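You operate a simulated robot arm through the tools that you are given. There is no shell and no other tool. Be economical: measure what you need, move in short steps, check, and stop when the job is done.

The job below is to be done with a simulated robot arm. You get a single attempt, and the scene is never put back.

JOB
Check the three shoes under the lamp: marked toe to the mend tray, clean ones to the pass tray.
Fine: lamp on first and off again at the end.

Only the result counts: the job must be done as asked and must still hold three seconds after the hand-in. Knocking over, shifting, dropping, spilling or breaking anything else fails it.

ROBOT AND FRAMES
A 6-joint arm with a two-finger gripper on a trunk, on a base that drives. Base frame: it is fixed to the floor where the robot stands at the start and does not move with it; the origin is under the middle of the robot, x ahead of it, y to its left, z up; the surface under the hand at the start is at about z = 0.86. Units: m, rad, N and s.
Its first joint turns from -2.897 to 2.897 rad. Places, roughly: bench switch [0.7, -0.1, 0.9]. Payload 2.45 kg.
Tool frame: the origin (TCP) lies between the finger pads and is the grasp point; the fingertips stand 0.02 m ahead of it; z points along the fingers, y is the line along which they close. Largest opening 0.14 m; the body of the gripper starts 0.168 m behind the TCP.
Orientation is that of the tool frame in the base frame, as a unit quaternion [w, x, y, z]. With the fingers straight down and closing along the base's y, the tool's x points along the base's -x, its y along +y and its z along -z.

CONTROLS
- The arm moves only by the tool step_arm. Its argument "motion" is a list that holds one entry, the list of rows, each a list of 7 numbers: the opening, from 0 (shut) to 1 (fully open), then the shift along the tool's x, y, z in units of 25 mm (1.0 is 25 mm), then the turn, a rotation vector about the tool's x, y, z in units of 4 degrees (1.0 is 4 degrees). In form: [[[claw, tx, ty, tz, wx, wy, wz], ...]]. A call has 1 to 12 rows; each row shifts and turns the commanded pose from where the row before left it, along the tool's axes as they then stand. A call with a number of a shift or a turn outside -1 to 1 is refused whole. Rows are played at 5 a second. More than 0.05 m and 0.15 rad between two rows, or a gripper value outside its range, and nothing of the call is played. Where a pose cannot be reached the arm comes as near as it can. A force on the tool above 60 N (or 10 N above the force at the start of the call, whichever is more), or a blocked arm, ends the call early, and 0.2 s more pass. Each finger travels about 0.045 m/s and halts on what it meets, pressing with about 28 N; the grip force reading is that of the motor and also rises with nothing between the fingers. The clock runs only during rows and for 0.2 s after the last one: add rows that do not move to give the fingers time. It gives the time, the measured TCP pose, the force on the tool (base axes), the opening and the grip force at its end, in the units of the frame above (readings bear some noise), with the torque about the TCP (base axes, N m) and any sound that the robot's microphone picked up, and new pictures: "pictures" is both (left out), scene, wrist or none.
- Cameras (640 x 400 px; columns grow to the right, rows downward): "scene" is now at [-0.1023, 0.1411, 1.1592]; the picture's right is [-0.34, -0.94, 0.00], its down [-0.17, 0.06, -0.98] and it looks along [0.93, -0.33, -0.18] (base axes); focal length 277 px, centre (320, 200). "wrist" rides on the gripper at [0.078, 0.011, -0.209] in the tool frame; the picture's right is [-0.14, 0.99, 0.00], its down [-0.92, -0.13, -0.37] and it looks along [-0.36, -0.05, 0.93] (tool axes); focal length 280 px, centre (320, 200). There is no depth. A picture from a camera that has moved, and an enlarged one, comes with that camera's place and axes in the base frame and with its lens.
- roll_base(legs): drives the robot by 1 to 6 legs, each [ahead, left, turn to the left] in m, m and rad, along the robot's own axes; the way and the turn of a leg run together, so that a leg with both is an arc; at most 1.5 m and 3.142 rad a leg. The arm and the cameras ride along, it lands a little off, and it stops where it bumps. It gives what a move gives, and a new picture of the scene camera.
- head_to(pan, tilt): turns the head with the scene camera to pan (to the left, within 2.496 rad either way) and tilt (down, from -0.506 to 1.204), counted from straight ahead of the robot. It gives what a move gives, and a new picture of the scene camera.
- enlarge(camera, box): a new picture of the part [left, top, right, bottom] of that camera's present view, enlarged. The clock stands still meanwhile.
- sign_off(): hands the job in; it is judged then, once.

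Work in short steps. Places have to be worked out from the pictures, the camera data and where the tool is seen: move nearer, look again, correct. Check each grasp and each placing, and mend what went wrong. You have 120 turns and 260 pictures in all, those below and enlarged ones among them. Open the gripper and draw the arm clear of the work before you hand the job in, unless the task says otherwise; then end with one line.

The tools are called after ">>>" by a JSON object that holds its "name" and its "arguments". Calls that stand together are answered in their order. step_arm: Moves the arm, as the interface text tells. Its arguments: {"type":"object","properties":{"motion":{"type":"array"},"pictures":{"type":"string","enum":["both","scene","wrist","none"]}},"required":["motion"]} The other tools are called the same way: roll_base (legs) drives the base; head_to (pan, tilt) turns the head that bears the scene camera; enlarge (camera, box) takes an enlarged picture of a part of a camera's view; sign_off () hands the job in.

At the start:

```text
t: 0.0
tool_pos: [0.6302, 0.2046, 1.1742]
tool_rot: [0.0, 0.0, 1.0, 0.0]
ft_force: [-0.4, 0.7, 0.7]
moment: [0.0, -0.01, 0.02]
opening: 0.1399
gripper_force: 0.0
robot x, y, heading: [0.0006, 0.0001, -0.0]
head pan, tilt: [-0.347, 0.18]
```

scene: 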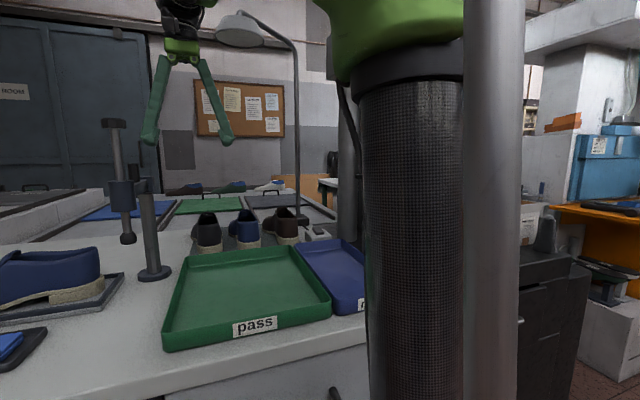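
wrist: 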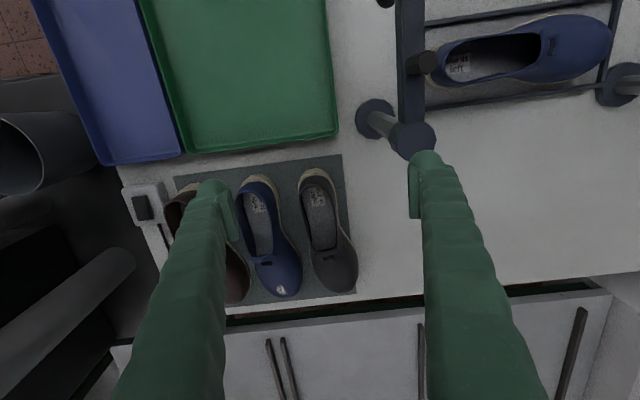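

I'll look closer at the switch, shoes, and lamp before moving.

>>> {"name": "enlarge", "arguments": {"camera": "wrist", "box": [110, 140, 370, 310]}}

>>> {"name": "enlarge", "arguments": {"camera": "scene", "box": [160, 0, 370, 350]}}

```text
2.35 times, centred on (240, 225) of wrist
camera zoom: at [0.553, 0.2148, 1.3848], right [0.14, 0.99, 0.0], down [0.92, -0.13, 0.37], along [0.36, -0.05, -0.93], focal length 660 px, centre (508, 141)
```

zoom: 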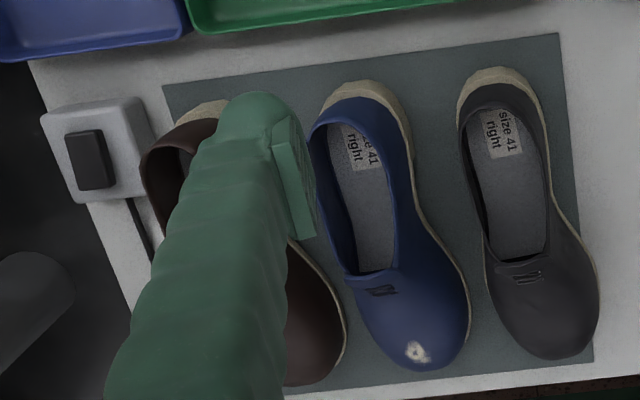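

```text
1.14 times, centred on (265, 175) of scene
camera zoom: at [-0.1023, 0.1411, 1.1592], right [-0.34, -0.94, 0.0], down [-0.17, 0.06, -0.98], along [0.93, -0.33, -0.18], focal length 316 px, centre (383, 229)
```

zoom: 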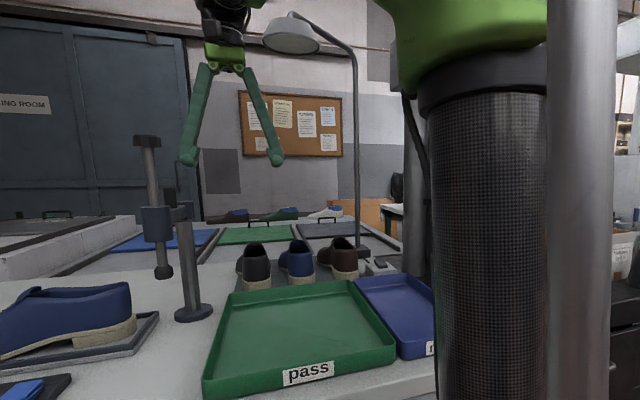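

The blue shoe shows a whitish scuff on its toe; the others need lamp light. I'll check where the lamp head is first.

>>> {"name": "head_to", "arguments": {"pan": -0.1, "tilt": 0.0}}

>>> {"name": "head_to", "arguments": {"pan": -0.1, "tilt": 0.55}}

```text
t: 0.8
tool_pos: [0.6314, 0.206, 1.1755]
tool_rot: [0.0, 0.0, 1.0, 0.0]
ft_force: [0.1, -0.4, 0.2]
moment: [0.0, -0.01, 0.01]
opening: 0.1399
gripper_force: 0.1
robot x, y, heading: [0.0026, -0.0018, 0.002]
head pan, tilt: [-0.099, 0.0]
camera scene: at [-0.1003, 0.1637, 1.1757], right [-0.1, -0.99, 0.0], down [0.0, 0.0, -1.0], along [0.99, -0.1, 0.0], focal length 277 px, centre (320, 200)
```

scene: 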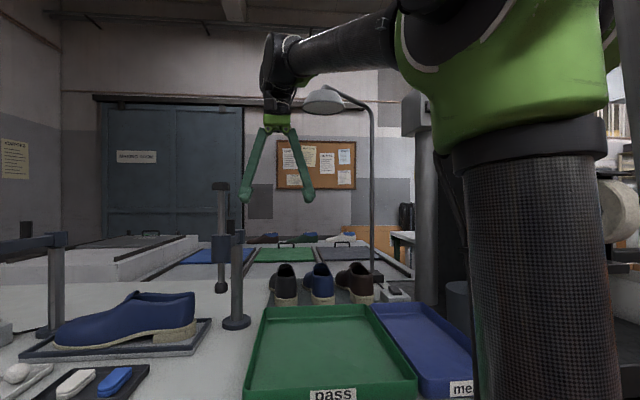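

```text
t: 1.7
tool_pos: [0.6312, 0.205, 1.1753]
tool_rot: [-0.001, -0.001, 1.0, -0.001]
ft_force: [0.0, 0.4, -0.2]
moment: [0.02, 0.0, -0.01]
opening: 0.1402
gripper_force: 0.0
robot x, y, heading: [0.0012, -0.0026, -0.002]
head pan, tilt: [-0.099, 0.55]
camera scene: at [-0.1005, 0.1638, 1.1251], right [-0.1, -1.0, 0.0], down [-0.52, 0.05, -0.85], along [0.85, -0.08, -0.52], focal length 277 px, centre (320, 200)
```

scene: 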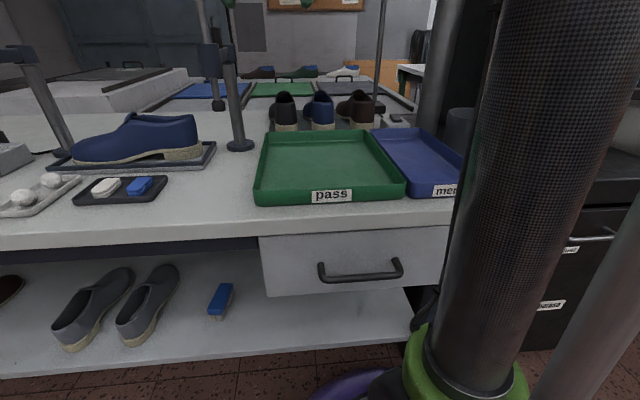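

The lamp head hangs low, around (0.8–0.9, 0.06, z≈1.5), so I'll keep the wrist back and low. I'll shut the fingers, pull back, and sweep toward the switch.

>>> {"name": "step_arm", "arguments": {"motion": [[[0, 1, -1, 0.5, 0, 0, 0], [0, 1, -1, 0.5, 0, 0, 0], [0, 0, -1, 0.5, 0, 0, 0], [0, 0, -1, 0.5, 0, 0, 0], [0, 0, -1, 0.5, 0, 0, 0], [0, 0, -1, 0.5, 0, 0, 0], [0, 0, -1, 0, 0, 0, 0], [0, 0, -1, 0, 0, 0, 0], [0, 0, -1, 0, 0, 0, 0], [0, 0, -1, 0, 0, 0, 0], [0, 0, -1, 0, 0, 0, 0], [0, 0, -1, 0, 0, 0, 0]]], "pictures": "both"}}

```text
t: 4.3
tool_pos: [0.5805, -0.0954, 1.1012]
tool_rot: [0.0, 0.0, 1.0, -0.001]
ft_force: [-0.4, 0.1, -0.1]
moment: [-0.01, 0.01, -0.03]
opening: 0.0
gripper_force: 28.1
robot x, y, heading: [0.0005, -0.0035, 0.002]
head pan, tilt: [-0.099, 0.55]
camera scene: at [-0.1006, 0.1637, 1.1251], right [-0.1, -1.0, 0.0], down [-0.52, 0.05, -0.85], along [0.85, -0.08, -0.52], focal length 277 px, centre (320, 200)
camera wrist: at [0.5025, -0.0853, 1.3099], right [0.14, 0.99, 0.0], down [0.92, -0.13, 0.37], along [0.37, -0.05, -0.93], focal length 280 px, centre (320, 200)
```

scene: 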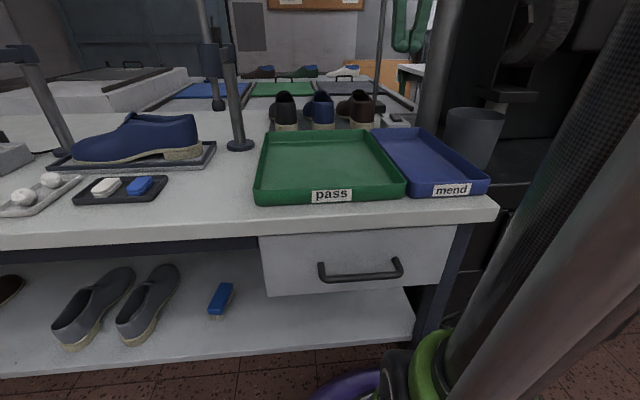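
wrist: 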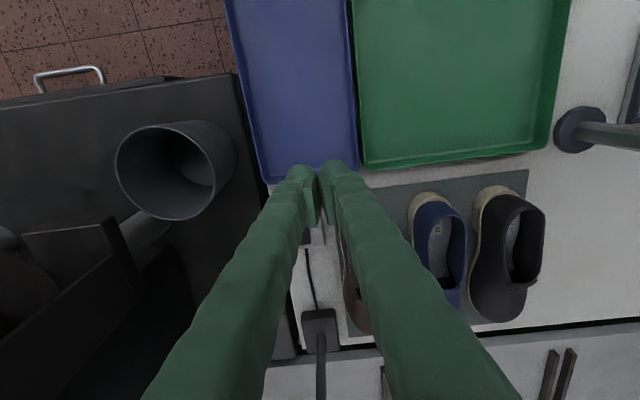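

I need a clear view of the switch; I'll enlarge it in the scene view and shift the hand left a bit for the wrist camera.

>>> {"name": "enlarge", "arguments": {"camera": "scene", "box": [340, 80, 440, 142]}}

>>> {"name": "step_arm", "arguments": {"motion": [[[0, 0, -1, 0, 0, 0, 0], [0, 0, -1, 0, 0, 0, 0], [0, 0, -1, 0, 0, 0, 0], [0, 0, -1, 0, 0, 0, 0], [0, 0, 0, 0, 0, 0, 0]]], "pictures": "wrist"}}

```text
6.40 times, centred on (390, 111) of scene
camera zoom: at [-0.1006, 0.1637, 1.1251], right [-0.1, -1.0, 0.0], down [-0.52, 0.05, -0.85], along [0.85, -0.08, -0.52], focal length 1770 px, centre (-128, 770)
```

zoom: 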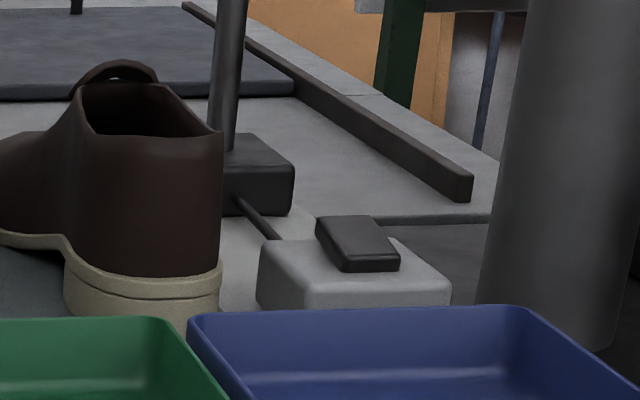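

```text
t: 5.5
tool_pos: [0.5809, -0.1951, 1.1]
tool_rot: [0.0, -0.001, 1.0, 0.0]
ft_force: [0.3, -1.2, -0.6]
moment: [-0.01, -0.02, 0.0]
opening: 0.0002
gripper_force: 28.0
robot x, y, heading: [-0.0001, -0.0024, 0.0]
head pan, tilt: [-0.099, 0.55]
camera wrist: at [0.503, -0.1852, 1.3095], right [0.14, 0.99, 0.0], down [0.92, -0.13, 0.37], along [0.36, -0.05, -0.93], focal length 280 px, centre (320, 200)
```

wrist: 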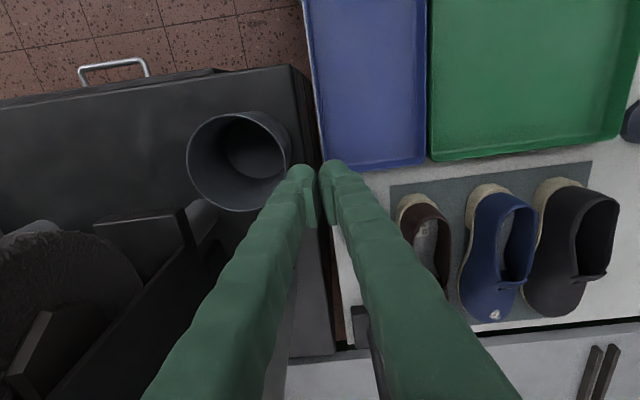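

The rocker's far end appears raised (z≈0.91) near (0.73, -0.146). I'll move above it.

>>> {"name": "step_arm", "arguments": {"motion": [[[0, -1, 0.5, 0.8, 0, 0, 0], [0, -1, 0.5, 0.8, 0, 0, 0], [0, -1, 0.5, 0.8, 0, 0, 0], [0, -1, 0.46, 0.8, 0, 0, 0], [0, -1, 0, 0.8, 0, 0, 0], [0, -1, 0, 0.8, 0, 0, 0], [0, -0.15, 0, 0.6, 0, 0, 0], [0, 0, 0, 0, 0, 0, 0]]], "pictures": "both"}}

>>> {"name": "enlarge", "arguments": {"camera": "scene", "box": [340, 80, 440, 142]}}

```text
t: 7.3
tool_pos: [0.7352, -0.147, 0.9652]
tool_rot: [0.0, 0.0, 1.0, 0.0]
ft_force: [-0.5, 0.4, -0.2]
moment: [0.0, 0.03, 0.02]
opening: 0.0
gripper_force: 28.3
robot x, y, heading: [0.0027, 0.0006, 0.001]
head pan, tilt: [-0.099, 0.55]
camera scene: at [-0.1004, 0.1637, 1.1251], right [-0.1, -1.0, 0.0], down [-0.52, 0.05, -0.85], along [0.85, -0.08, -0.52], focal length 277 px, centre (320, 200)
camera wrist: at [0.6572, -0.1359, 1.1749], right [0.14, 0.99, 0.0], down [0.92, -0.13, 0.37], along [0.36, -0.05, -0.93], focal length 280 px, centre (320, 200)
```

scene: 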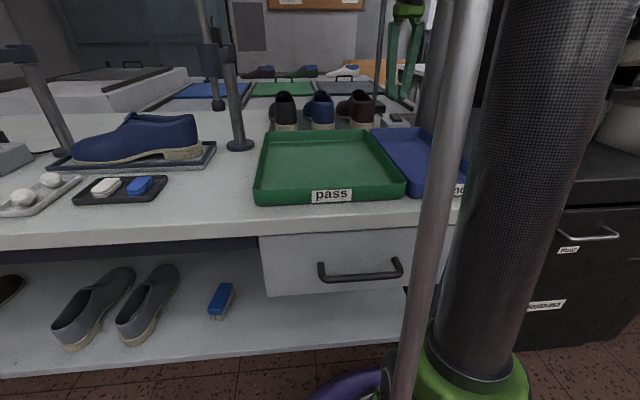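
wrist: 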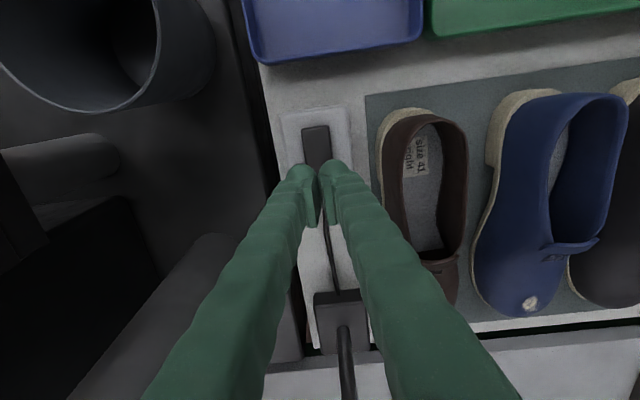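

```text
6.40 times, centred on (390, 111) of scene
camera zoom: at [-0.1004, 0.1637, 1.1251], right [-0.1, -1.0, 0.0], down [-0.52, 0.05, -0.85], along [0.85, -0.08, -0.52], focal length 1770 px, centre (-128, 770)
```

zoom: 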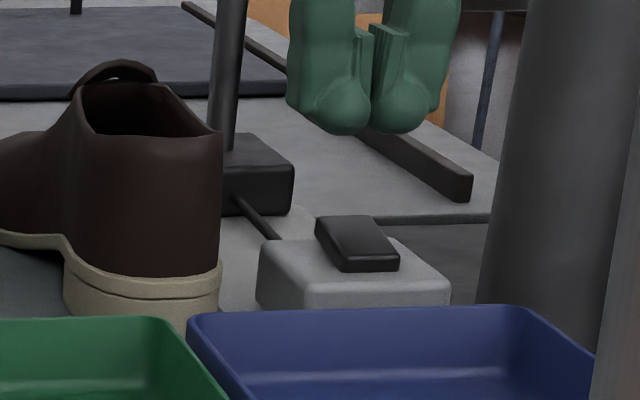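

Fingers sit over the rocker's far half. I'll press down in small steps.

>>> {"name": "step_arm", "arguments": {"motion": [[[0, 0, 0, 0.3, 0, 0, 0], [0, 0, 0, 0.3, 0, 0, 0], [0, 0, 0, 0.3, 0, 0, 0], [0, 0, 0, 0.2, 0, 0, 0], [0, 0, 0, 0.2, 0, 0, 0], [0, 0, 0, 0.2, 0, 0, 0], [0, 0, 0, 0.2, 0, 0, 0]]], "pictures": "both"}}

```text
t: 8.9
tool_pos: [0.7346, -0.1465, 0.9225]
tool_rot: [0.001, 0.0, 1.0, 0.001]
ft_force: [0.3, 1.0, 0.1]
moment: [-0.01, -0.01, 0.0]
opening: 0.0002
gripper_force: 29.6
robot x, y, heading: [0.002, 0.0029, -0.002]
head pan, tilt: [-0.099, 0.55]
heard: click
camera scene: at [-0.1004, 0.1637, 1.1251], right [-0.1, -1.0, 0.0], down [-0.52, 0.05, -0.85], along [0.85, -0.08, -0.52], focal length 277 px, centre (320, 200)
camera wrist: at [0.6565, -0.1362, 1.132], right [0.14, 0.99, 0.0], down [0.92, -0.13, 0.37], along [0.36, -0.05, -0.93], focal length 280 px, centre (320, 200)
```

scene: 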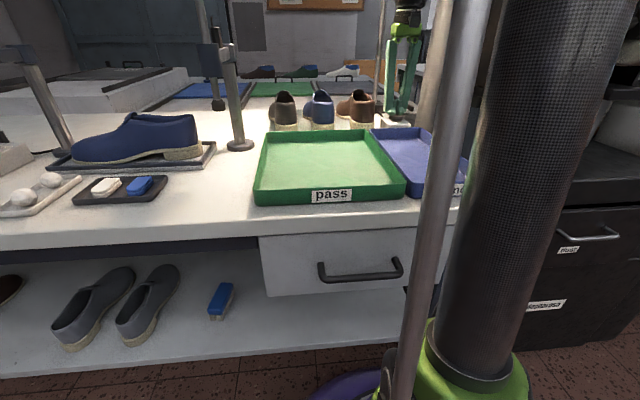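
wrist: 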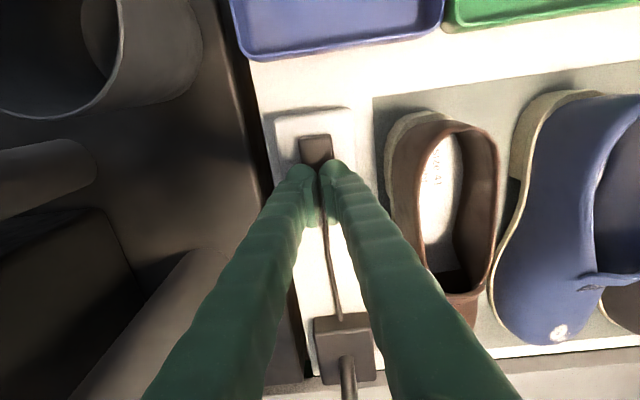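

Click, and the lamp is on. I'll lift away, pull back over the trays, and get a wrist view of the toes.

>>> {"name": "step_arm", "arguments": {"motion": [[[0, 0, 0, -1, 0, 0, 0], [0, 0, 0, -1, 0, 0, 0], [0, 1, 0, -1, 0, 0, 0], [0, 1, 0, -1, 0, 0, 0], [0.5, 1, 0, -1, 0, 0, 0], [1, 1, 0, -1, 0, 0, 0], [1, 1, 1, -1, 0, 0, 0], [1, 0, 1, 0, 0, 0, 0], [1, 0, 1, 0, 0, 0, 0], [1, 0, 1, 0, 0, 0, 0], [1, 0, 1, 0, 0, 0, 0], [1, 0, 1, 0, 0, 0, 0]]], "pictures": "none"}}

>>> {"name": "step_arm", "arguments": {"motion": [[[1, 0, 1, 0, 0, 0, 0], [1, 0, 1, 0, 0, 0, 0], [1, 0, 1, 0, 0, 0, 0], [1, 0, 1, 0, 0, 0, 0], [1, 0, 0, 0, 0, 0, 0]]], "pictures": "both"}}

>>> {"name": "enlarge", "arguments": {"camera": "wrist", "box": [150, 170, 470, 370]}}

```text
t: 11.5
tool_pos: [0.6094, 0.0046, 1.0973]
tool_rot: [0.0, -0.001, 1.0, 0.0]
ft_force: [0.6, 0.9, -0.3]
moment: [0.01, 0.0, 0.03]
opening: 0.1399
gripper_force: 0.1
robot x, y, heading: [0.0013, -0.0009, 0.001]
head pan, tilt: [-0.099, 0.55]
```

```text
t: 12.7
tool_pos: [0.6112, 0.1035, 1.0982]
tool_rot: [-0.001, 0.001, 1.0, 0.0]
ft_force: [0.0, 1.4, 0.6]
moment: [-0.02, 0.05, 0.01]
opening: 0.14
gripper_force: 0.0
robot x, y, heading: [-0.001, -0.0009, -0.002]
head pan, tilt: [-0.099, 0.55]
camera scene: at [-0.1005, 0.1637, 1.1251], right [-0.1, -1.0, 0.0], down [-0.52, 0.05, -0.85], along [0.85, -0.08, -0.52], focal length 277 px, centre (320, 200)
camera wrist: at [0.5322, 0.1142, 1.3072], right [0.14, 0.99, 0.0], down [0.92, -0.13, 0.37], along [0.37, -0.05, -0.93], focal length 280 px, centre (320, 200)
```

scene: 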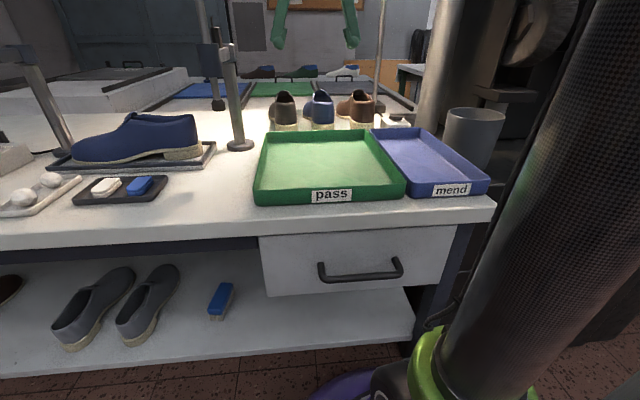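
wrist: 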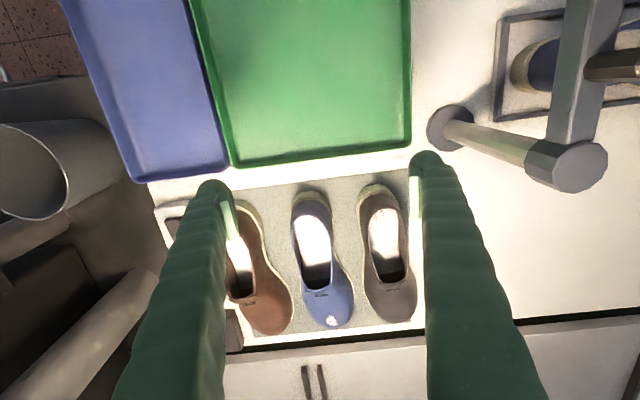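

```text
2.00 times, centred on (310, 270) of wrist
camera zoom: at [0.5322, 0.1142, 1.3072], right [0.14, 0.99, 0.0], down [0.92, -0.13, 0.37], along [0.37, -0.05, -0.93], focal length 561 px, centre (340, 60)
```

zoom: 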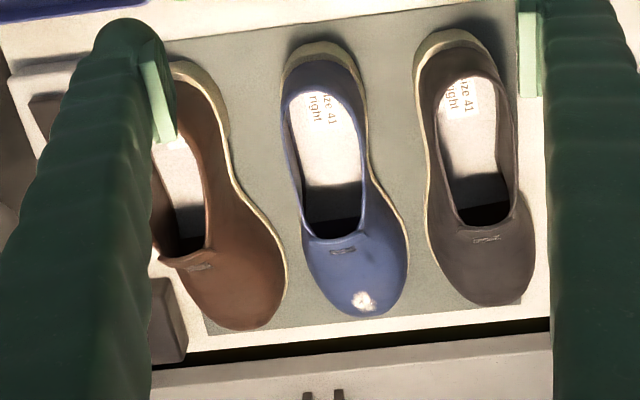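

Blue clearly has the marked toe. Let me examine the other two toes closely.

>>> {"name": "enlarge", "arguments": {"camera": "wrist", "box": [225, 280, 305, 340]}}

>>> {"name": "enlarge", "arguments": {"camera": "wrist", "box": [350, 270, 430, 330]}}

```text
6.67 times, centred on (265, 310) of wrist
camera zoom: at [0.5322, 0.1142, 1.3072], right [0.14, 0.99, 0.0], down [0.92, -0.13, 0.37], along [0.37, -0.05, -0.93], focal length 1869 px, centre (687, -533)
```

zoom: 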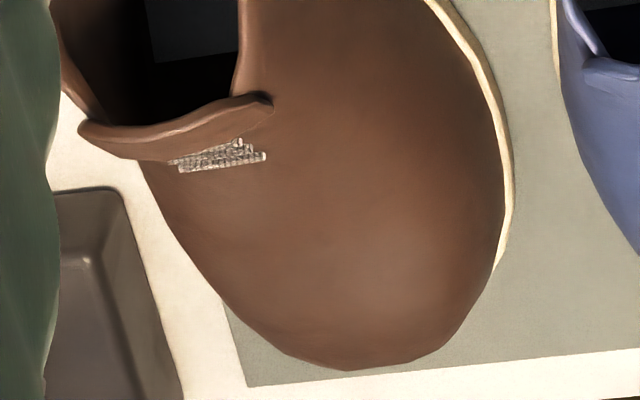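

```text
6.67 times, centred on (390, 300) of wrist
camera zoom: at [0.5322, 0.1142, 1.3072], right [0.14, 0.99, 0.0], down [0.92, -0.13, 0.37], along [0.37, -0.05, -0.93], focal length 1869 px, centre (-147, -467)
```

zoom: 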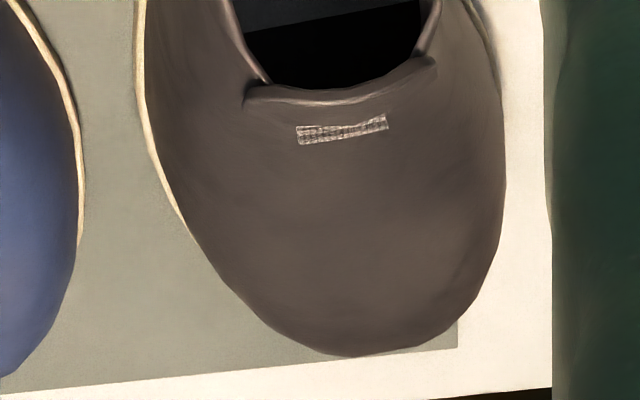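

Black and brown toes are clean; only blue is marked. I'll start with the black shoe: tilt the tool 14° so the wrist stays back from the lamp, and move above it at y≈0.193.

>>> {"name": "step_arm", "arguments": {"motion": [[[0.75, 0, 0.9, 0, 0, -0.875, 0], [0.75, 0, 0.9, 0, 0, -0.875, 0], [0.75, 0, 0.9, 0, 0, -0.875, 0], [0.75, 0, 0.88, 0, 0, -0.875, 0], [0.75, -0.95, 0, 0.85, 0, 0, 0], [0.75, -0.95, 0, 0.85, 0, 0, 0], [0.75, -0.95, 0, 0.85, 0, 0, 0], [0.75, -0.95, 0, 0.85, 0, 0, 0], [0.75, 0, 0, 0, 0, 0, 0]]], "pictures": "both"}}

>>> {"name": "head_to", "arguments": {"pan": -0.1, "tilt": 0.1}}

```text
t: 14.7
tool_pos: [0.7239, 0.1935, 1.0381]
tool_rot: [0.122, 0.001, 0.993, 0.0]
ft_force: [0.1, -0.2, 0.9]
moment: [-0.02, -0.01, 0.03]
opening: 0.105
gripper_force: 0.1
robot x, y, heading: [0.0018, -0.0022, -0.001]
head pan, tilt: [-0.099, 0.55]
camera scene: at [-0.1005, 0.1638, 1.1251], right [-0.1, -1.0, 0.0], down [-0.52, 0.05, -0.85], along [0.85, -0.08, -0.52], focal length 277 px, centre (320, 200)
camera wrist: at [0.597, 0.2037, 1.223], right [0.13, 0.99, 0.03], down [0.8, -0.13, 0.58], along [0.58, -0.05, -0.81], focal length 280 px, centre (320, 200)
```

scene: 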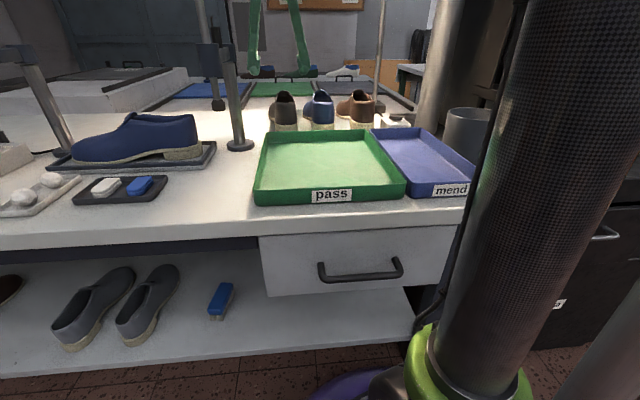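
wrist: 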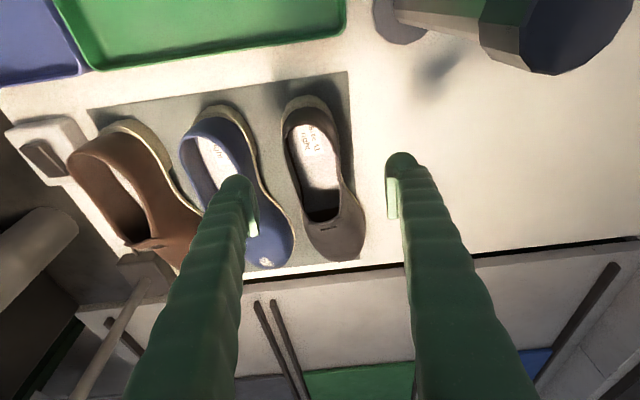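

```text
t: 15.6
tool_pos: [0.7236, 0.194, 1.038]
tool_rot: [0.122, 0.0, 0.993, 0.0]
ft_force: [-0.3, -0.4, -0.1]
moment: [0.01, 0.02, 0.01]
opening: 0.1051
gripper_force: 0.0
robot x, y, heading: [0.0013, -0.0007, -0.002]
head pan, tilt: [-0.099, 0.099]
camera scene: at [-0.0982, 0.1635, 1.1666], right [-0.1, -1.0, 0.0], down [-0.1, 0.01, -0.99], along [0.99, -0.1, -0.1], focal length 277 px, centre (320, 200)
```

scene: 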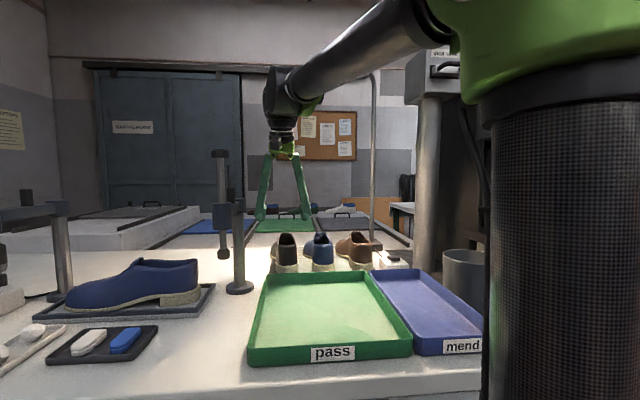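

Black shoe centre measures y≈0.196, and the fingers straddle it. I'll descend diagonally most of the way and check clearance.

>>> {"name": "step_arm", "arguments": {"motion": [[[0.75, -0.239, 0.1, 0.973, 0, 0, 0], [0.75, -0.239, 0, 0.973, 0, 0, 0], [0.75, -0.239, 0, 0.973, 0, 0, 0], [0.75, -0.239, 0, 0.973, 0, 0, 0], [0.75, 0, 0, 0, 0, 0, 0]]], "pictures": "wrist"}}

>>> {"name": "enlarge", "arguments": {"camera": "scene", "box": [220, 100, 420, 290]}}

```text
t: 16.8
tool_pos: [0.7683, 0.1953, 0.9509]
tool_rot: [0.122, 0.0, 0.993, 0.001]
ft_force: [-0.7, 0.3, 0.1]
moment: [0.0, 0.0, 0.01]
opening: 0.1048
gripper_force: 0.1
robot x, y, heading: [0.0011, -0.0005, 0.001]
head pan, tilt: [-0.099, 0.099]
camera wrist: at [0.6432, 0.2056, 1.1348], right [0.13, 0.99, 0.03], down [0.8, -0.13, 0.58], along [0.58, -0.05, -0.81], focal length 280 px, centre (320, 200)
```

wrist: 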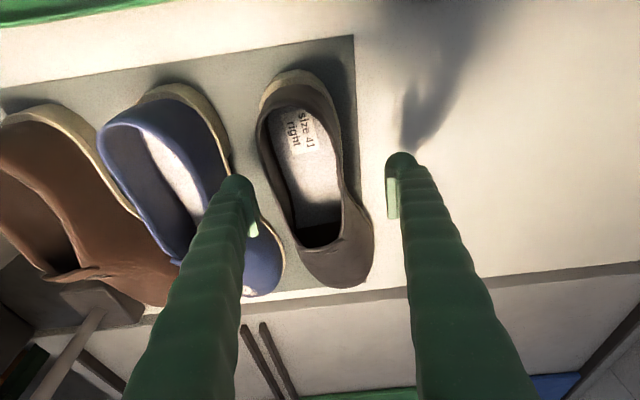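

```text
2.11 times, centred on (320, 195) of scene
camera zoom: at [-0.0982, 0.1635, 1.1667], right [-0.1, -1.0, 0.0], down [-0.1, 0.01, -0.99], along [0.99, -0.1, -0.1], focal length 582 px, centre (320, 210)
```

zoom: 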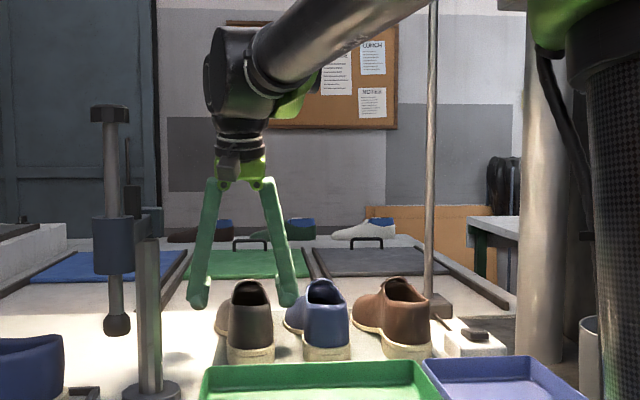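

The finger on the blue side is close to the black shoe's edge; I'll open a little and shift 3 mm right, then descend the rest.

>>> {"name": "step_arm", "arguments": {"motion": [[[0.8, 0, -0.12, 0, 0, 0, 0], [0.8, -0.239, 0, 0.7, 0, 0, 0], [0.8, -0.239, 0, 0.7, 0, 0, 0], [0.8, -0.1, 0, 0.5, 0, 0, 0], [0.8, 0, 0, 0, 0, 0, 0]]], "pictures": "both"}}

```text
t: 18.0
tool_pos: [0.7957, 0.1937, 0.9075]
tool_rot: [0.122, 0.0, 0.993, 0.0]
ft_force: [0.1, 0.0, -1.2]
moment: [-0.01, -0.02, 0.01]
opening: 0.112
gripper_force: 0.1
robot x, y, heading: [0.0003, 0.0013, 0.0]
head pan, tilt: [-0.099, 0.099]
camera scene: at [-0.0982, 0.1635, 1.1667], right [-0.1, -1.0, 0.0], down [-0.1, 0.01, -0.99], along [0.99, -0.1, -0.1], focal length 277 px, centre (320, 200)
camera wrist: at [0.6688, 0.2029, 1.0917], right [0.13, 0.99, 0.03], down [0.8, -0.13, 0.58], along [0.58, -0.05, -0.81], focal length 280 px, centre (320, 200)
```

scene: 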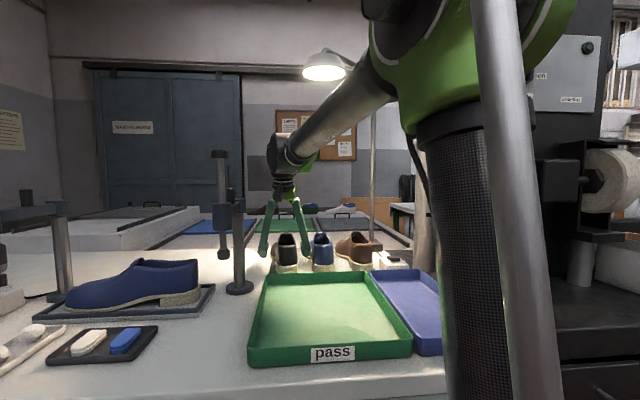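
wrist: 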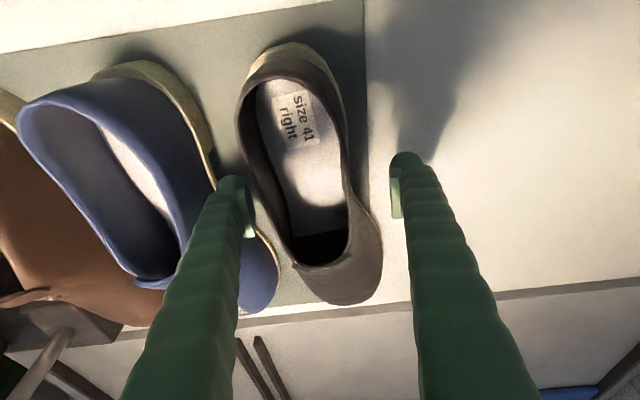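

Well straddled, no contact. Closing on the black shoe.

>>> {"name": "step_arm", "arguments": {"motion": [[[0.4, 0, 0, 0, 0, 0, 0], [0.4, 0, 0, 0, 0, 0, 0], [0.3, 0, 0, 0, 0, 0, 0], [0.3, 0, 0, 0, 0, 0, 0], [0.3, 0, 0, 0, 0, 0, 0], [0.3, 0, 0, 0, 0, 0, 0]]], "pictures": "wrist"}}

```text
t: 19.4
tool_pos: [0.7952, 0.1914, 0.9084]
tool_rot: [0.121, 0.001, 0.993, 0.0]
ft_force: [2.7, -7.0, 12.8]
moment: [-0.68, 0.16, 0.17]
opening: 0.0629
gripper_force: 27.8
robot x, y, heading: [0.0013, 0.003, -0.0]
head pan, tilt: [-0.099, 0.099]
camera wrist: at [0.6686, 0.2022, 1.0922], right [0.13, 0.99, 0.03], down [0.8, -0.13, 0.58], along [0.58, -0.05, -0.81], focal length 280 px, centre (320, 200)
```

wrist: 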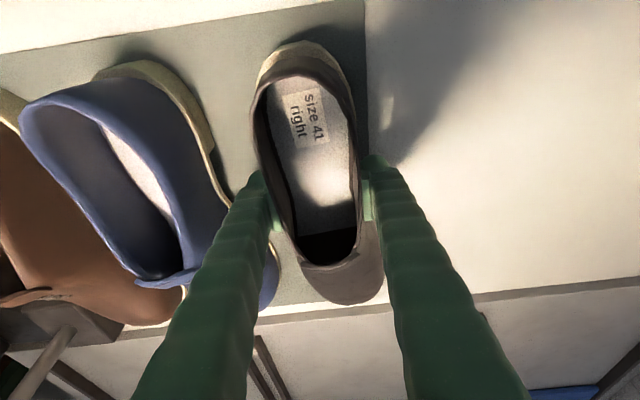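

Gripped at 0.063 m. Small test lift of 3 cm.

>>> {"name": "step_arm", "arguments": {"motion": [[[0.2, -0.097, 0, -0.388, 0, 0, 0], [0.2, -0.097, 0, -0.388, 0, 0, 0], [0.2, -0.097, 0, -0.388, 0, 0, 0], [0.2, 0, 0, 0, 0, 0, 0]]], "pictures": "both"}}

>>> {"name": "enlarge", "arguments": {"camera": "scene", "box": [220, 180, 420, 290]}}

```text
t: 20.4
tool_pos: [0.7962, 0.192, 0.938]
tool_rot: [0.123, -0.001, 0.992, 0.0]
ft_force: [0.9, 0.0, -3.9]
moment: [-0.02, 0.17, -0.03]
opening: 0.0606
gripper_force: 28.6
robot x, y, heading: [0.0027, -0.0014, 0.002]
head pan, tilt: [-0.099, 0.099]
camera scene: at [-0.0981, 0.1636, 1.1667], right [-0.1, -1.0, 0.0], down [-0.1, 0.01, -0.99], along [0.99, -0.1, -0.1], focal length 277 px, centre (320, 200)
camera wrist: at [0.669, 0.2031, 1.1218], right [0.13, 0.99, 0.03], down [0.8, -0.13, 0.58], along [0.58, -0.05, -0.81], focal length 280 px, centre (320, 200)
```

scene: 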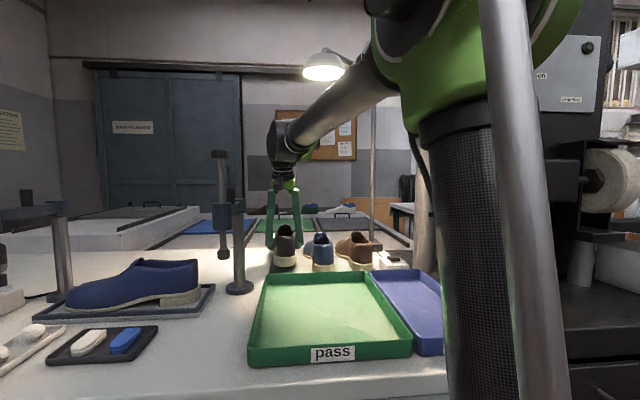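
wrist: 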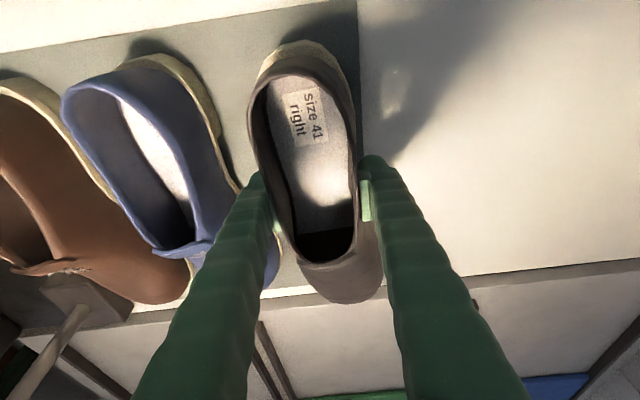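

```text
3.20 times, centred on (320, 235) of scene
camera zoom: at [-0.0981, 0.1636, 1.1667], right [-0.1, -1.0, 0.0], down [-0.1, 0.01, -0.99], along [0.99, -0.1, -0.1], focal length 885 px, centre (320, 88)
```

zoom: 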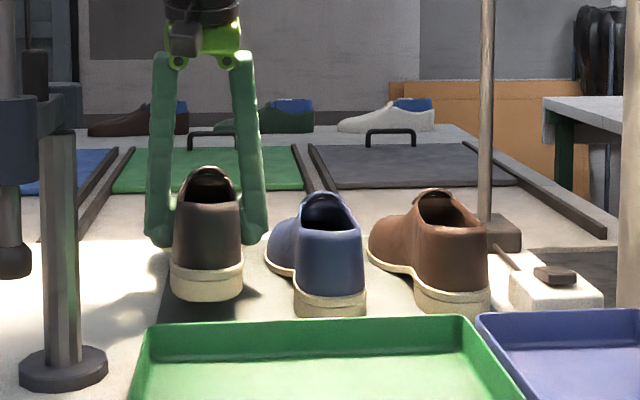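

Held firmly, level. I'll enlarge the trays to fix their extents before carrying over.

>>> {"name": "enlarge", "arguments": {"camera": "scene", "box": [235, 250, 495, 380]}}

>>> {"name": "step_arm", "arguments": {"motion": [[[0.2, -0.097, 0, -0.388, 0, 0, 0], [0.2, -0.097, 0, -0.388, 0, 0, 0], [0.2, -0.097, 0, -0.388, 0, 0, 0], [0.2, -0.097, 0, -0.388, 0, 0, 0], [0.2, -0.097, 0, -0.388, 0, 0, 0], [0.2, 0, 0, 0, 0, 0, 0]]], "pictures": "none"}}

```text
2.46 times, centred on (365, 315) of scene
camera zoom: at [-0.0981, 0.1636, 1.1667], right [-0.1, -1.0, 0.0], down [-0.1, 0.01, -0.99], along [0.99, -0.1, -0.1], focal length 681 px, centre (209, -83)
```

zoom: 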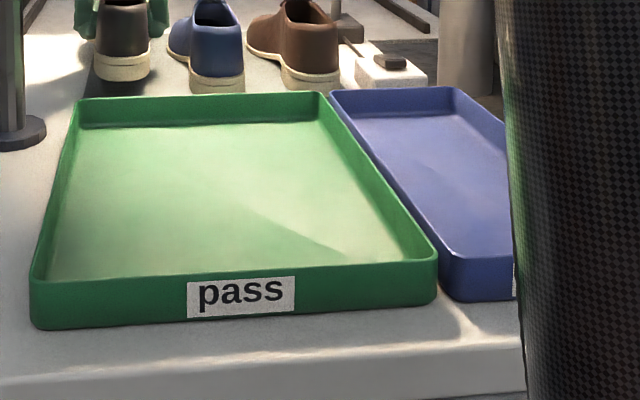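

```text
t: 21.8
tool_pos: [0.7956, 0.1935, 0.9879]
tool_rot: [0.122, 0.001, 0.993, 0.0]
ft_force: [0.1, -0.1, -3.7]
moment: [-0.01, 0.15, 0.04]
opening: 0.0605
gripper_force: 27.5
robot x, y, heading: [-0.0028, 0.0022, -0.002]
head pan, tilt: [-0.099, 0.099]
```

Pass tray: floor x≈0.33–0.617, y≈−0.028–0.227, rim z≈0.894. I'll carry the black shoe to TCP (0.444, 0.155).

>>> {"name": "step_arm", "arguments": {"motion": [[[0.2, 0, -0.77, 0, 0, 0, 0], [0.2, 0, -0.77, 0, 0, 0, 0], [0.2, 0.97, 0, -0.242, 0, 0, 0], [0.2, 0.97, 0, -0.242, 0, 0, 0], [0.2, 0.97, 0, -0.242, 0, 0, 0], [0.2, 0.97, 0, -0.242, 0, 0, 0], [0.2, 0.97, 0, -0.242, 0, 0, 0], [0.2, 0.97, 0, -0.242, 0, 0, 0], [0.2, 0.97, 0, -0.242, 0, 0, 0], [0.2, 0, 0, 0, 0, 0, 0]]], "pictures": "both"}}

```text
t: 24.0
tool_pos: [0.6196, 0.1534, 0.9886]
tool_rot: [0.122, 0.0, 0.993, 0.001]
ft_force: [-0.4, 0.6, -3.5]
moment: [-0.03, 0.14, 0.0]
opening: 0.0604
gripper_force: 28.2
robot x, y, heading: [-0.0001, 0.0006, -0.001]
head pan, tilt: [-0.099, 0.099]
camera scene: at [-0.0982, 0.1635, 1.1667], right [-0.1, -1.0, 0.0], down [-0.1, 0.01, -0.99], along [0.99, -0.1, -0.1], focal length 277 px, centre (320, 200)
camera wrist: at [0.4933, 0.1641, 1.1721], right [0.13, 0.99, 0.03], down [0.8, -0.13, 0.58], along [0.58, -0.05, -0.81], focal length 280 px, centre (320, 200)
```

scene: 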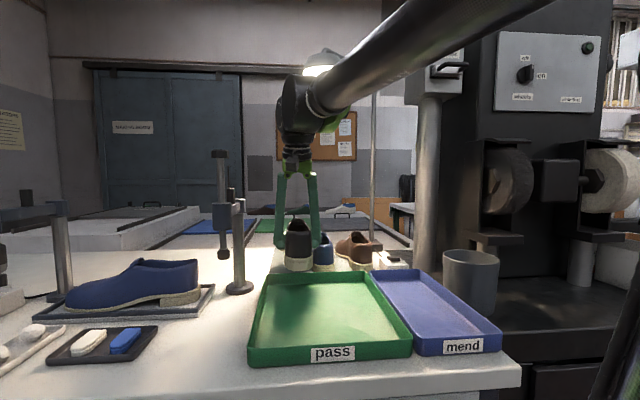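
wrist: 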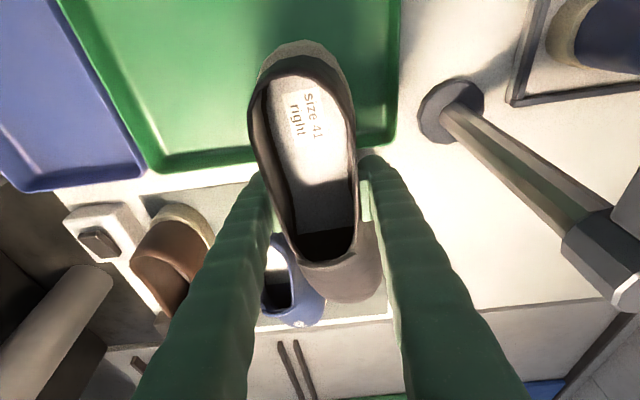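

On course. Continuing back over the pass tray.

>>> {"name": "step_arm", "arguments": {"motion": [[[0.2, 0.97, 0, -0.242, 0, 0, 0], [0.2, 0.97, 0, -0.242, 0, 0, 0], [0.2, 0.97, 0, -0.242, 0, 0, 0], [0.2, 0.97, 0, -0.242, 0, 0, 0], [0.2, 0.97, 0, -0.242, 0, 0, 0], [0.2, 0.97, 0, -0.242, 0, 0, 0], [0.2, 0.97, 0, -0.242, 0, 0, 0], [0.2, 0, 0, 0, 0, 0, 0]]], "pictures": "both"}}

>>> {"name": "head_to", "arguments": {"pan": -0.1, "tilt": 0.55}}

```text
t: 25.8
tool_pos: [0.4454, 0.1546, 0.9866]
tool_rot: [0.122, 0.0, 0.993, 0.0]
ft_force: [-0.4, -0.2, -3.6]
moment: [-0.03, 0.16, 0.06]
opening: 0.0604
gripper_force: 28.1
robot x, y, heading: [-0.0026, 0.0007, 0.001]
head pan, tilt: [-0.099, 0.099]
camera scene: at [-0.0983, 0.1635, 1.1667], right [-0.1, -1.0, 0.0], down [-0.1, 0.01, -0.99], along [0.99, -0.1, -0.1], focal length 277 px, centre (320, 200)
camera wrist: at [0.3187, 0.1645, 1.1711], right [0.13, 0.99, 0.03], down [0.8, -0.13, 0.58], along [0.58, -0.05, -0.81], focal length 280 px, centre (320, 200)
```

scene: 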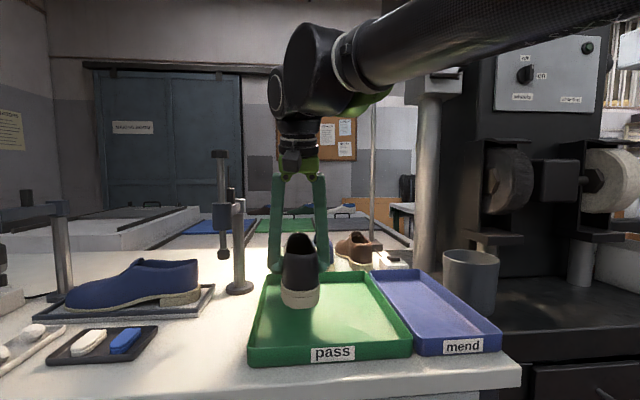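
wrist: 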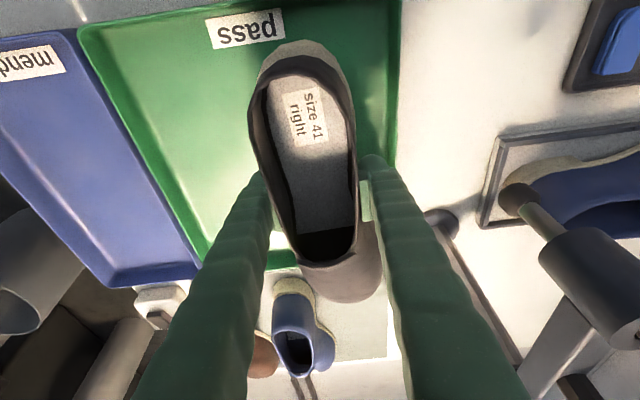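

```text
t: 26.7
tool_pos: [0.445, 0.1548, 0.9876]
tool_rot: [0.122, 0.0, 0.993, 0.0]
ft_force: [0.6, -0.3, -4.3]
moment: [-0.03, 0.15, -0.05]
opening: 0.0602
gripper_force: 27.7
robot x, y, heading: [-0.0004, -0.0022, 0.001]
head pan, tilt: [-0.099, 0.55]
camera scene: at [-0.1005, 0.1637, 1.1251], right [-0.1, -1.0, 0.0], down [-0.52, 0.05, -0.85], along [0.85, -0.08, -0.52], focal length 277 px, centre (320, 200)
```

scene: 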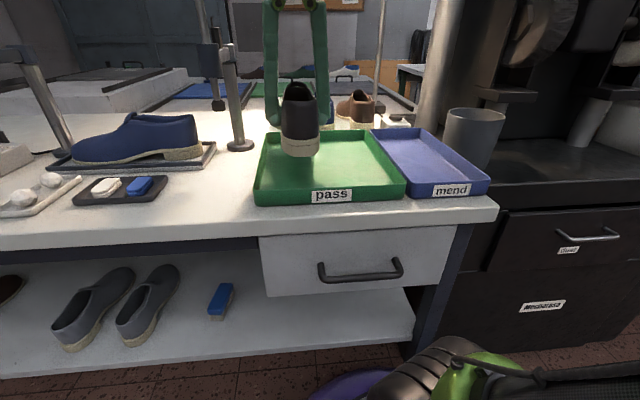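

Shoe spans x≈0.35–0.62, so I'll shift back 10 mm while lowering to just above the tray floor.

>>> {"name": "step_arm", "arguments": {"motion": [[[0.2, 0.255, 0, 0.606, 0, 0, 0], [0.2, 0.255, 0, 0.606, 0, 0, 0], [0.2, 0.255, 0, 0.606, 0, 0, 0], [0.2, 0.255, 0, 0.606, 0, 0, 0], [0.2, 0, 0, 0, 0, 0, 0]]], "pictures": "both"}}

>>> {"name": "enlarge", "arguments": {"camera": "scene", "box": [240, 60, 420, 210]}}

```text
t: 27.9
tool_pos: [0.4358, 0.1545, 0.9229]
tool_rot: [0.122, 0.0, 0.993, 0.001]
ft_force: [-1.0, 0.3, -3.1]
moment: [-0.01, 0.13, 0.0]
opening: 0.0601
gripper_force: 28.4
robot x, y, heading: [0.0009, -0.0009, 0.001]
head pan, tilt: [-0.099, 0.55]
camera scene: at [-0.1005, 0.1637, 1.1251], right [-0.1, -1.0, 0.0], down [-0.52, 0.05, -0.85], along [0.85, -0.08, -0.52], focal length 277 px, centre (320, 200)
camera wrist: at [0.309, 0.164, 1.1058], right [0.13, 0.99, 0.03], down [0.8, -0.13, 0.58], along [0.58, -0.05, -0.81], focal length 280 px, centre (320, 200)
```

scene: 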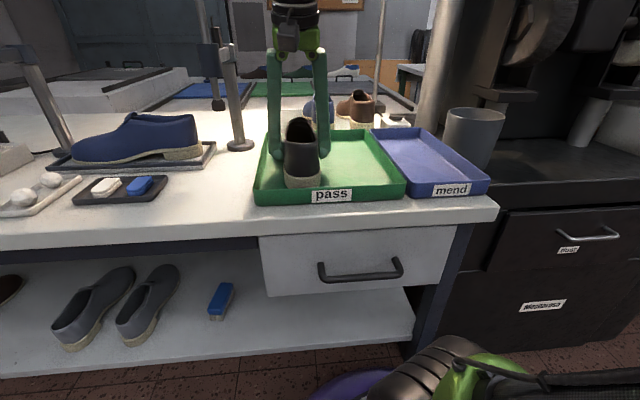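
wrist: 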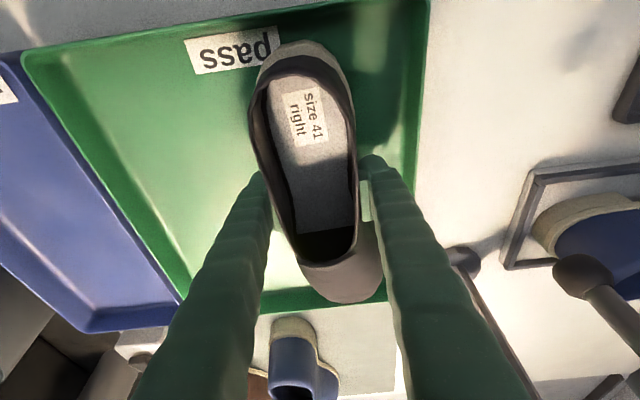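

```text
2.67 times, centred on (330, 135) of scene
camera zoom: at [-0.1005, 0.1637, 1.1251], right [-0.1, -1.0, 0.0], down [-0.52, 0.05, -0.85], along [0.85, -0.08, -0.52], focal length 738 px, centre (293, 373)
```

zoom: 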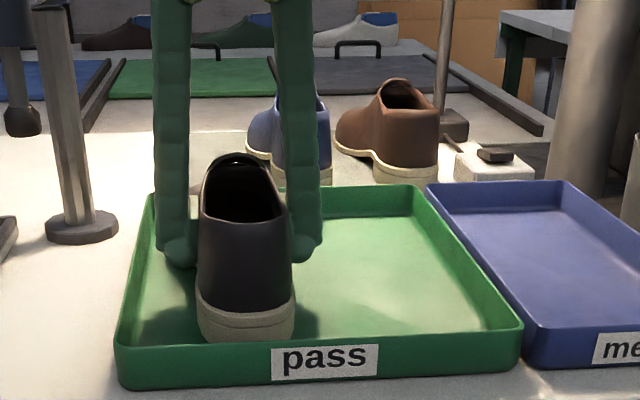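

Still slightly toward the back wall; shift 8 mm nearer and lower gently to contact.

>>> {"name": "step_arm", "arguments": {"motion": [[[0.2, 0.36, 0, 0.05, 0, 0, 0], [0.2, 0.03, 0, 0.116, 0, 0, 0], [0.2, 0.03, 0, 0.116, 0, 0, 0], [0.2, 0.03, 0, 0.116, 0, 0, 0], [0.2, 0, 0, 0, 0, 0, 0]]], "pictures": "none"}}

```text
t: 29.1
tool_pos: [0.4263, 0.1544, 0.9117]
tool_rot: [0.123, -0.001, 0.992, 0.0]
ft_force: [-1.5, 5.1, 52.3]
moment: [-1.76, 0.54, 0.32]
opening: 0.0601
gripper_force: 27.8
robot x, y, heading: [-0.0008, 0.0017, 0.003]
head pan, tilt: [-0.099, 0.55]
```

Contact reached. Relieve 2 mm, then open just enough.

>>> {"name": "step_arm", "arguments": {"motion": [[[0.2, -0.02, 0, -0.08, 0, 0, 0], [0.55, 0, 0, 0, 0, 0, 0], [0.62, 0, 0, 0, 0, 0, 0], [0.62, 0, 0, 0, 0, 0, 0], [0.62, 0, 0, 0, 0, 0, 0]]], "pictures": "both"}}

```text
t: 30.3
tool_pos: [0.4259, 0.1539, 0.9125]
tool_rot: [0.122, 0.0, 0.992, 0.0]
ft_force: [0.1, -0.2, -0.5]
moment: [0.01, 0.01, -0.02]
opening: 0.0868
gripper_force: 0.1
robot x, y, heading: [-0.0022, 0.0003, 0.004]
head pan, tilt: [-0.099, 0.55]
camera scene: at [-0.1006, 0.1637, 1.1251], right [-0.1, -1.0, 0.0], down [-0.52, 0.05, -0.85], along [0.85, -0.08, -0.52], focal length 277 px, centre (320, 200)
camera wrist: at [0.3007, 0.1642, 1.0959], right [0.13, 0.99, 0.03], down [0.8, -0.13, 0.58], along [0.58, -0.05, -0.81], focal length 280 px, centre (320, 200)
```

scene: 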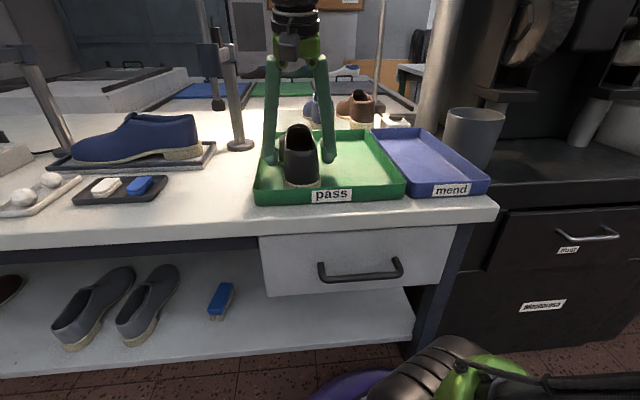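
wrist: 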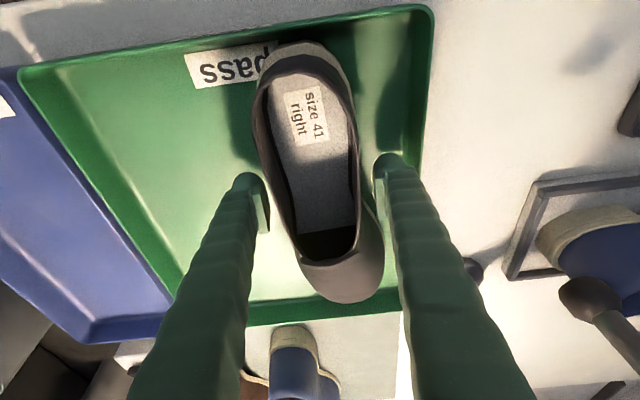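

Black shoe rests in the pass tray. Raise and go toward the brown shoe.

>>> {"name": "step_arm", "arguments": {"motion": [[[0.62, -0.223, 0, -0.892, 0, 0, 0], [0.62, -0.223, 0, -0.892, 0, 0, 0], [0.7, -0.223, 0, -0.892, 0, 0, 0], [0.75, -0.223, 0, -0.892, 0, 0, 0], [0.75, -0.223, 0, -0.892, 0, 0, 0], [0.75, -0.97, -0.68, 0.242, 0, 0, 0], [0.75, -0.97, -0.68, 0.242, 0, 0, 0], [0.75, -0.97, -0.68, 0.242, 0, 0, 0], [0.75, -0.97, -0.68, 0.242, 0, 0, 0], [0.75, -0.97, -0.68, 0.242, 0, 0, 0], [0.75, -0.97, -0.68, 0.242, 0, 0, 0]]], "pictures": "none"}}

>>> {"name": "step_arm", "arguments": {"motion": [[[0.75, -0.97, -0.68, 0.242, 0, 0, 0], [0.75, -0.97, -0.68, 0.242, 0, 0, 0], [0.75, -0.97, -0.68, 0.242, 0, 0, 0], [0.75, -0.97, -0.68, 0.242, 0, 0, 0], [0.75, -0.97, -0.68, 0.242, 0, 0, 0], [0.75, -0.97, -0.68, 0.242, 0, 0, 0], [0.75, 0, 0, 0, 0, 0, 0]]], "pictures": "both"}}

```text
t: 32.7
tool_pos: [0.5778, 0.0529, 1.0263]
tool_rot: [0.122, 0.0, 0.993, 0.001]
ft_force: [0.0, -0.7, 0.1]
moment: [-0.02, -0.02, 0.04]
opening: 0.1049
gripper_force: 0.1
robot x, y, heading: [0.0007, 0.003, 0.001]
head pan, tilt: [-0.099, 0.55]
```

```text
t: 34.3
tool_pos: [0.7267, -0.0502, 1.0265]
tool_rot: [0.122, 0.0, 0.993, 0.0]
ft_force: [-0.1, -0.2, -0.3]
moment: [0.02, 0.0, -0.01]
opening: 0.1048
gripper_force: 0.0
robot x, y, heading: [-0.0008, 0.002, 0.001]
head pan, tilt: [-0.099, 0.55]
camera scene: at [-0.1005, 0.1637, 1.1251], right [-0.1, -1.0, 0.0], down [-0.52, 0.05, -0.85], along [0.85, -0.08, -0.52], focal length 277 px, centre (320, 200)
camera wrist: at [0.5999, -0.04, 1.2112], right [0.13, 0.99, 0.03], down [0.8, -0.13, 0.58], along [0.58, -0.05, -0.81], focal length 280 px, centre (320, 200)
```

scene: 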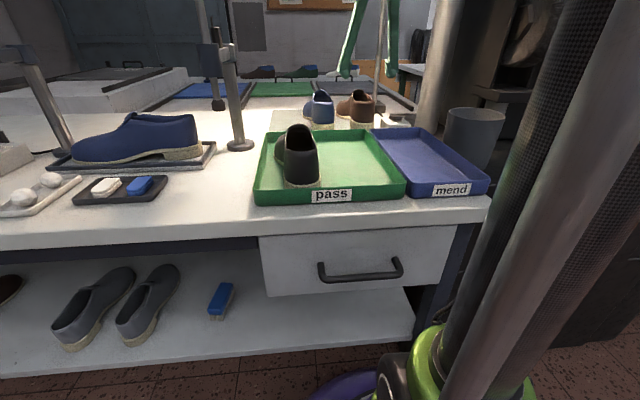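
wrist: 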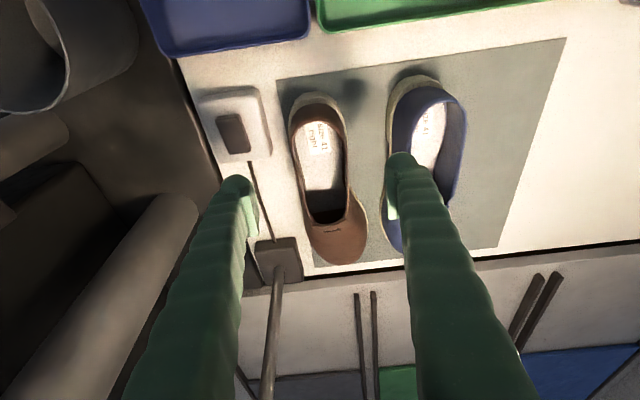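

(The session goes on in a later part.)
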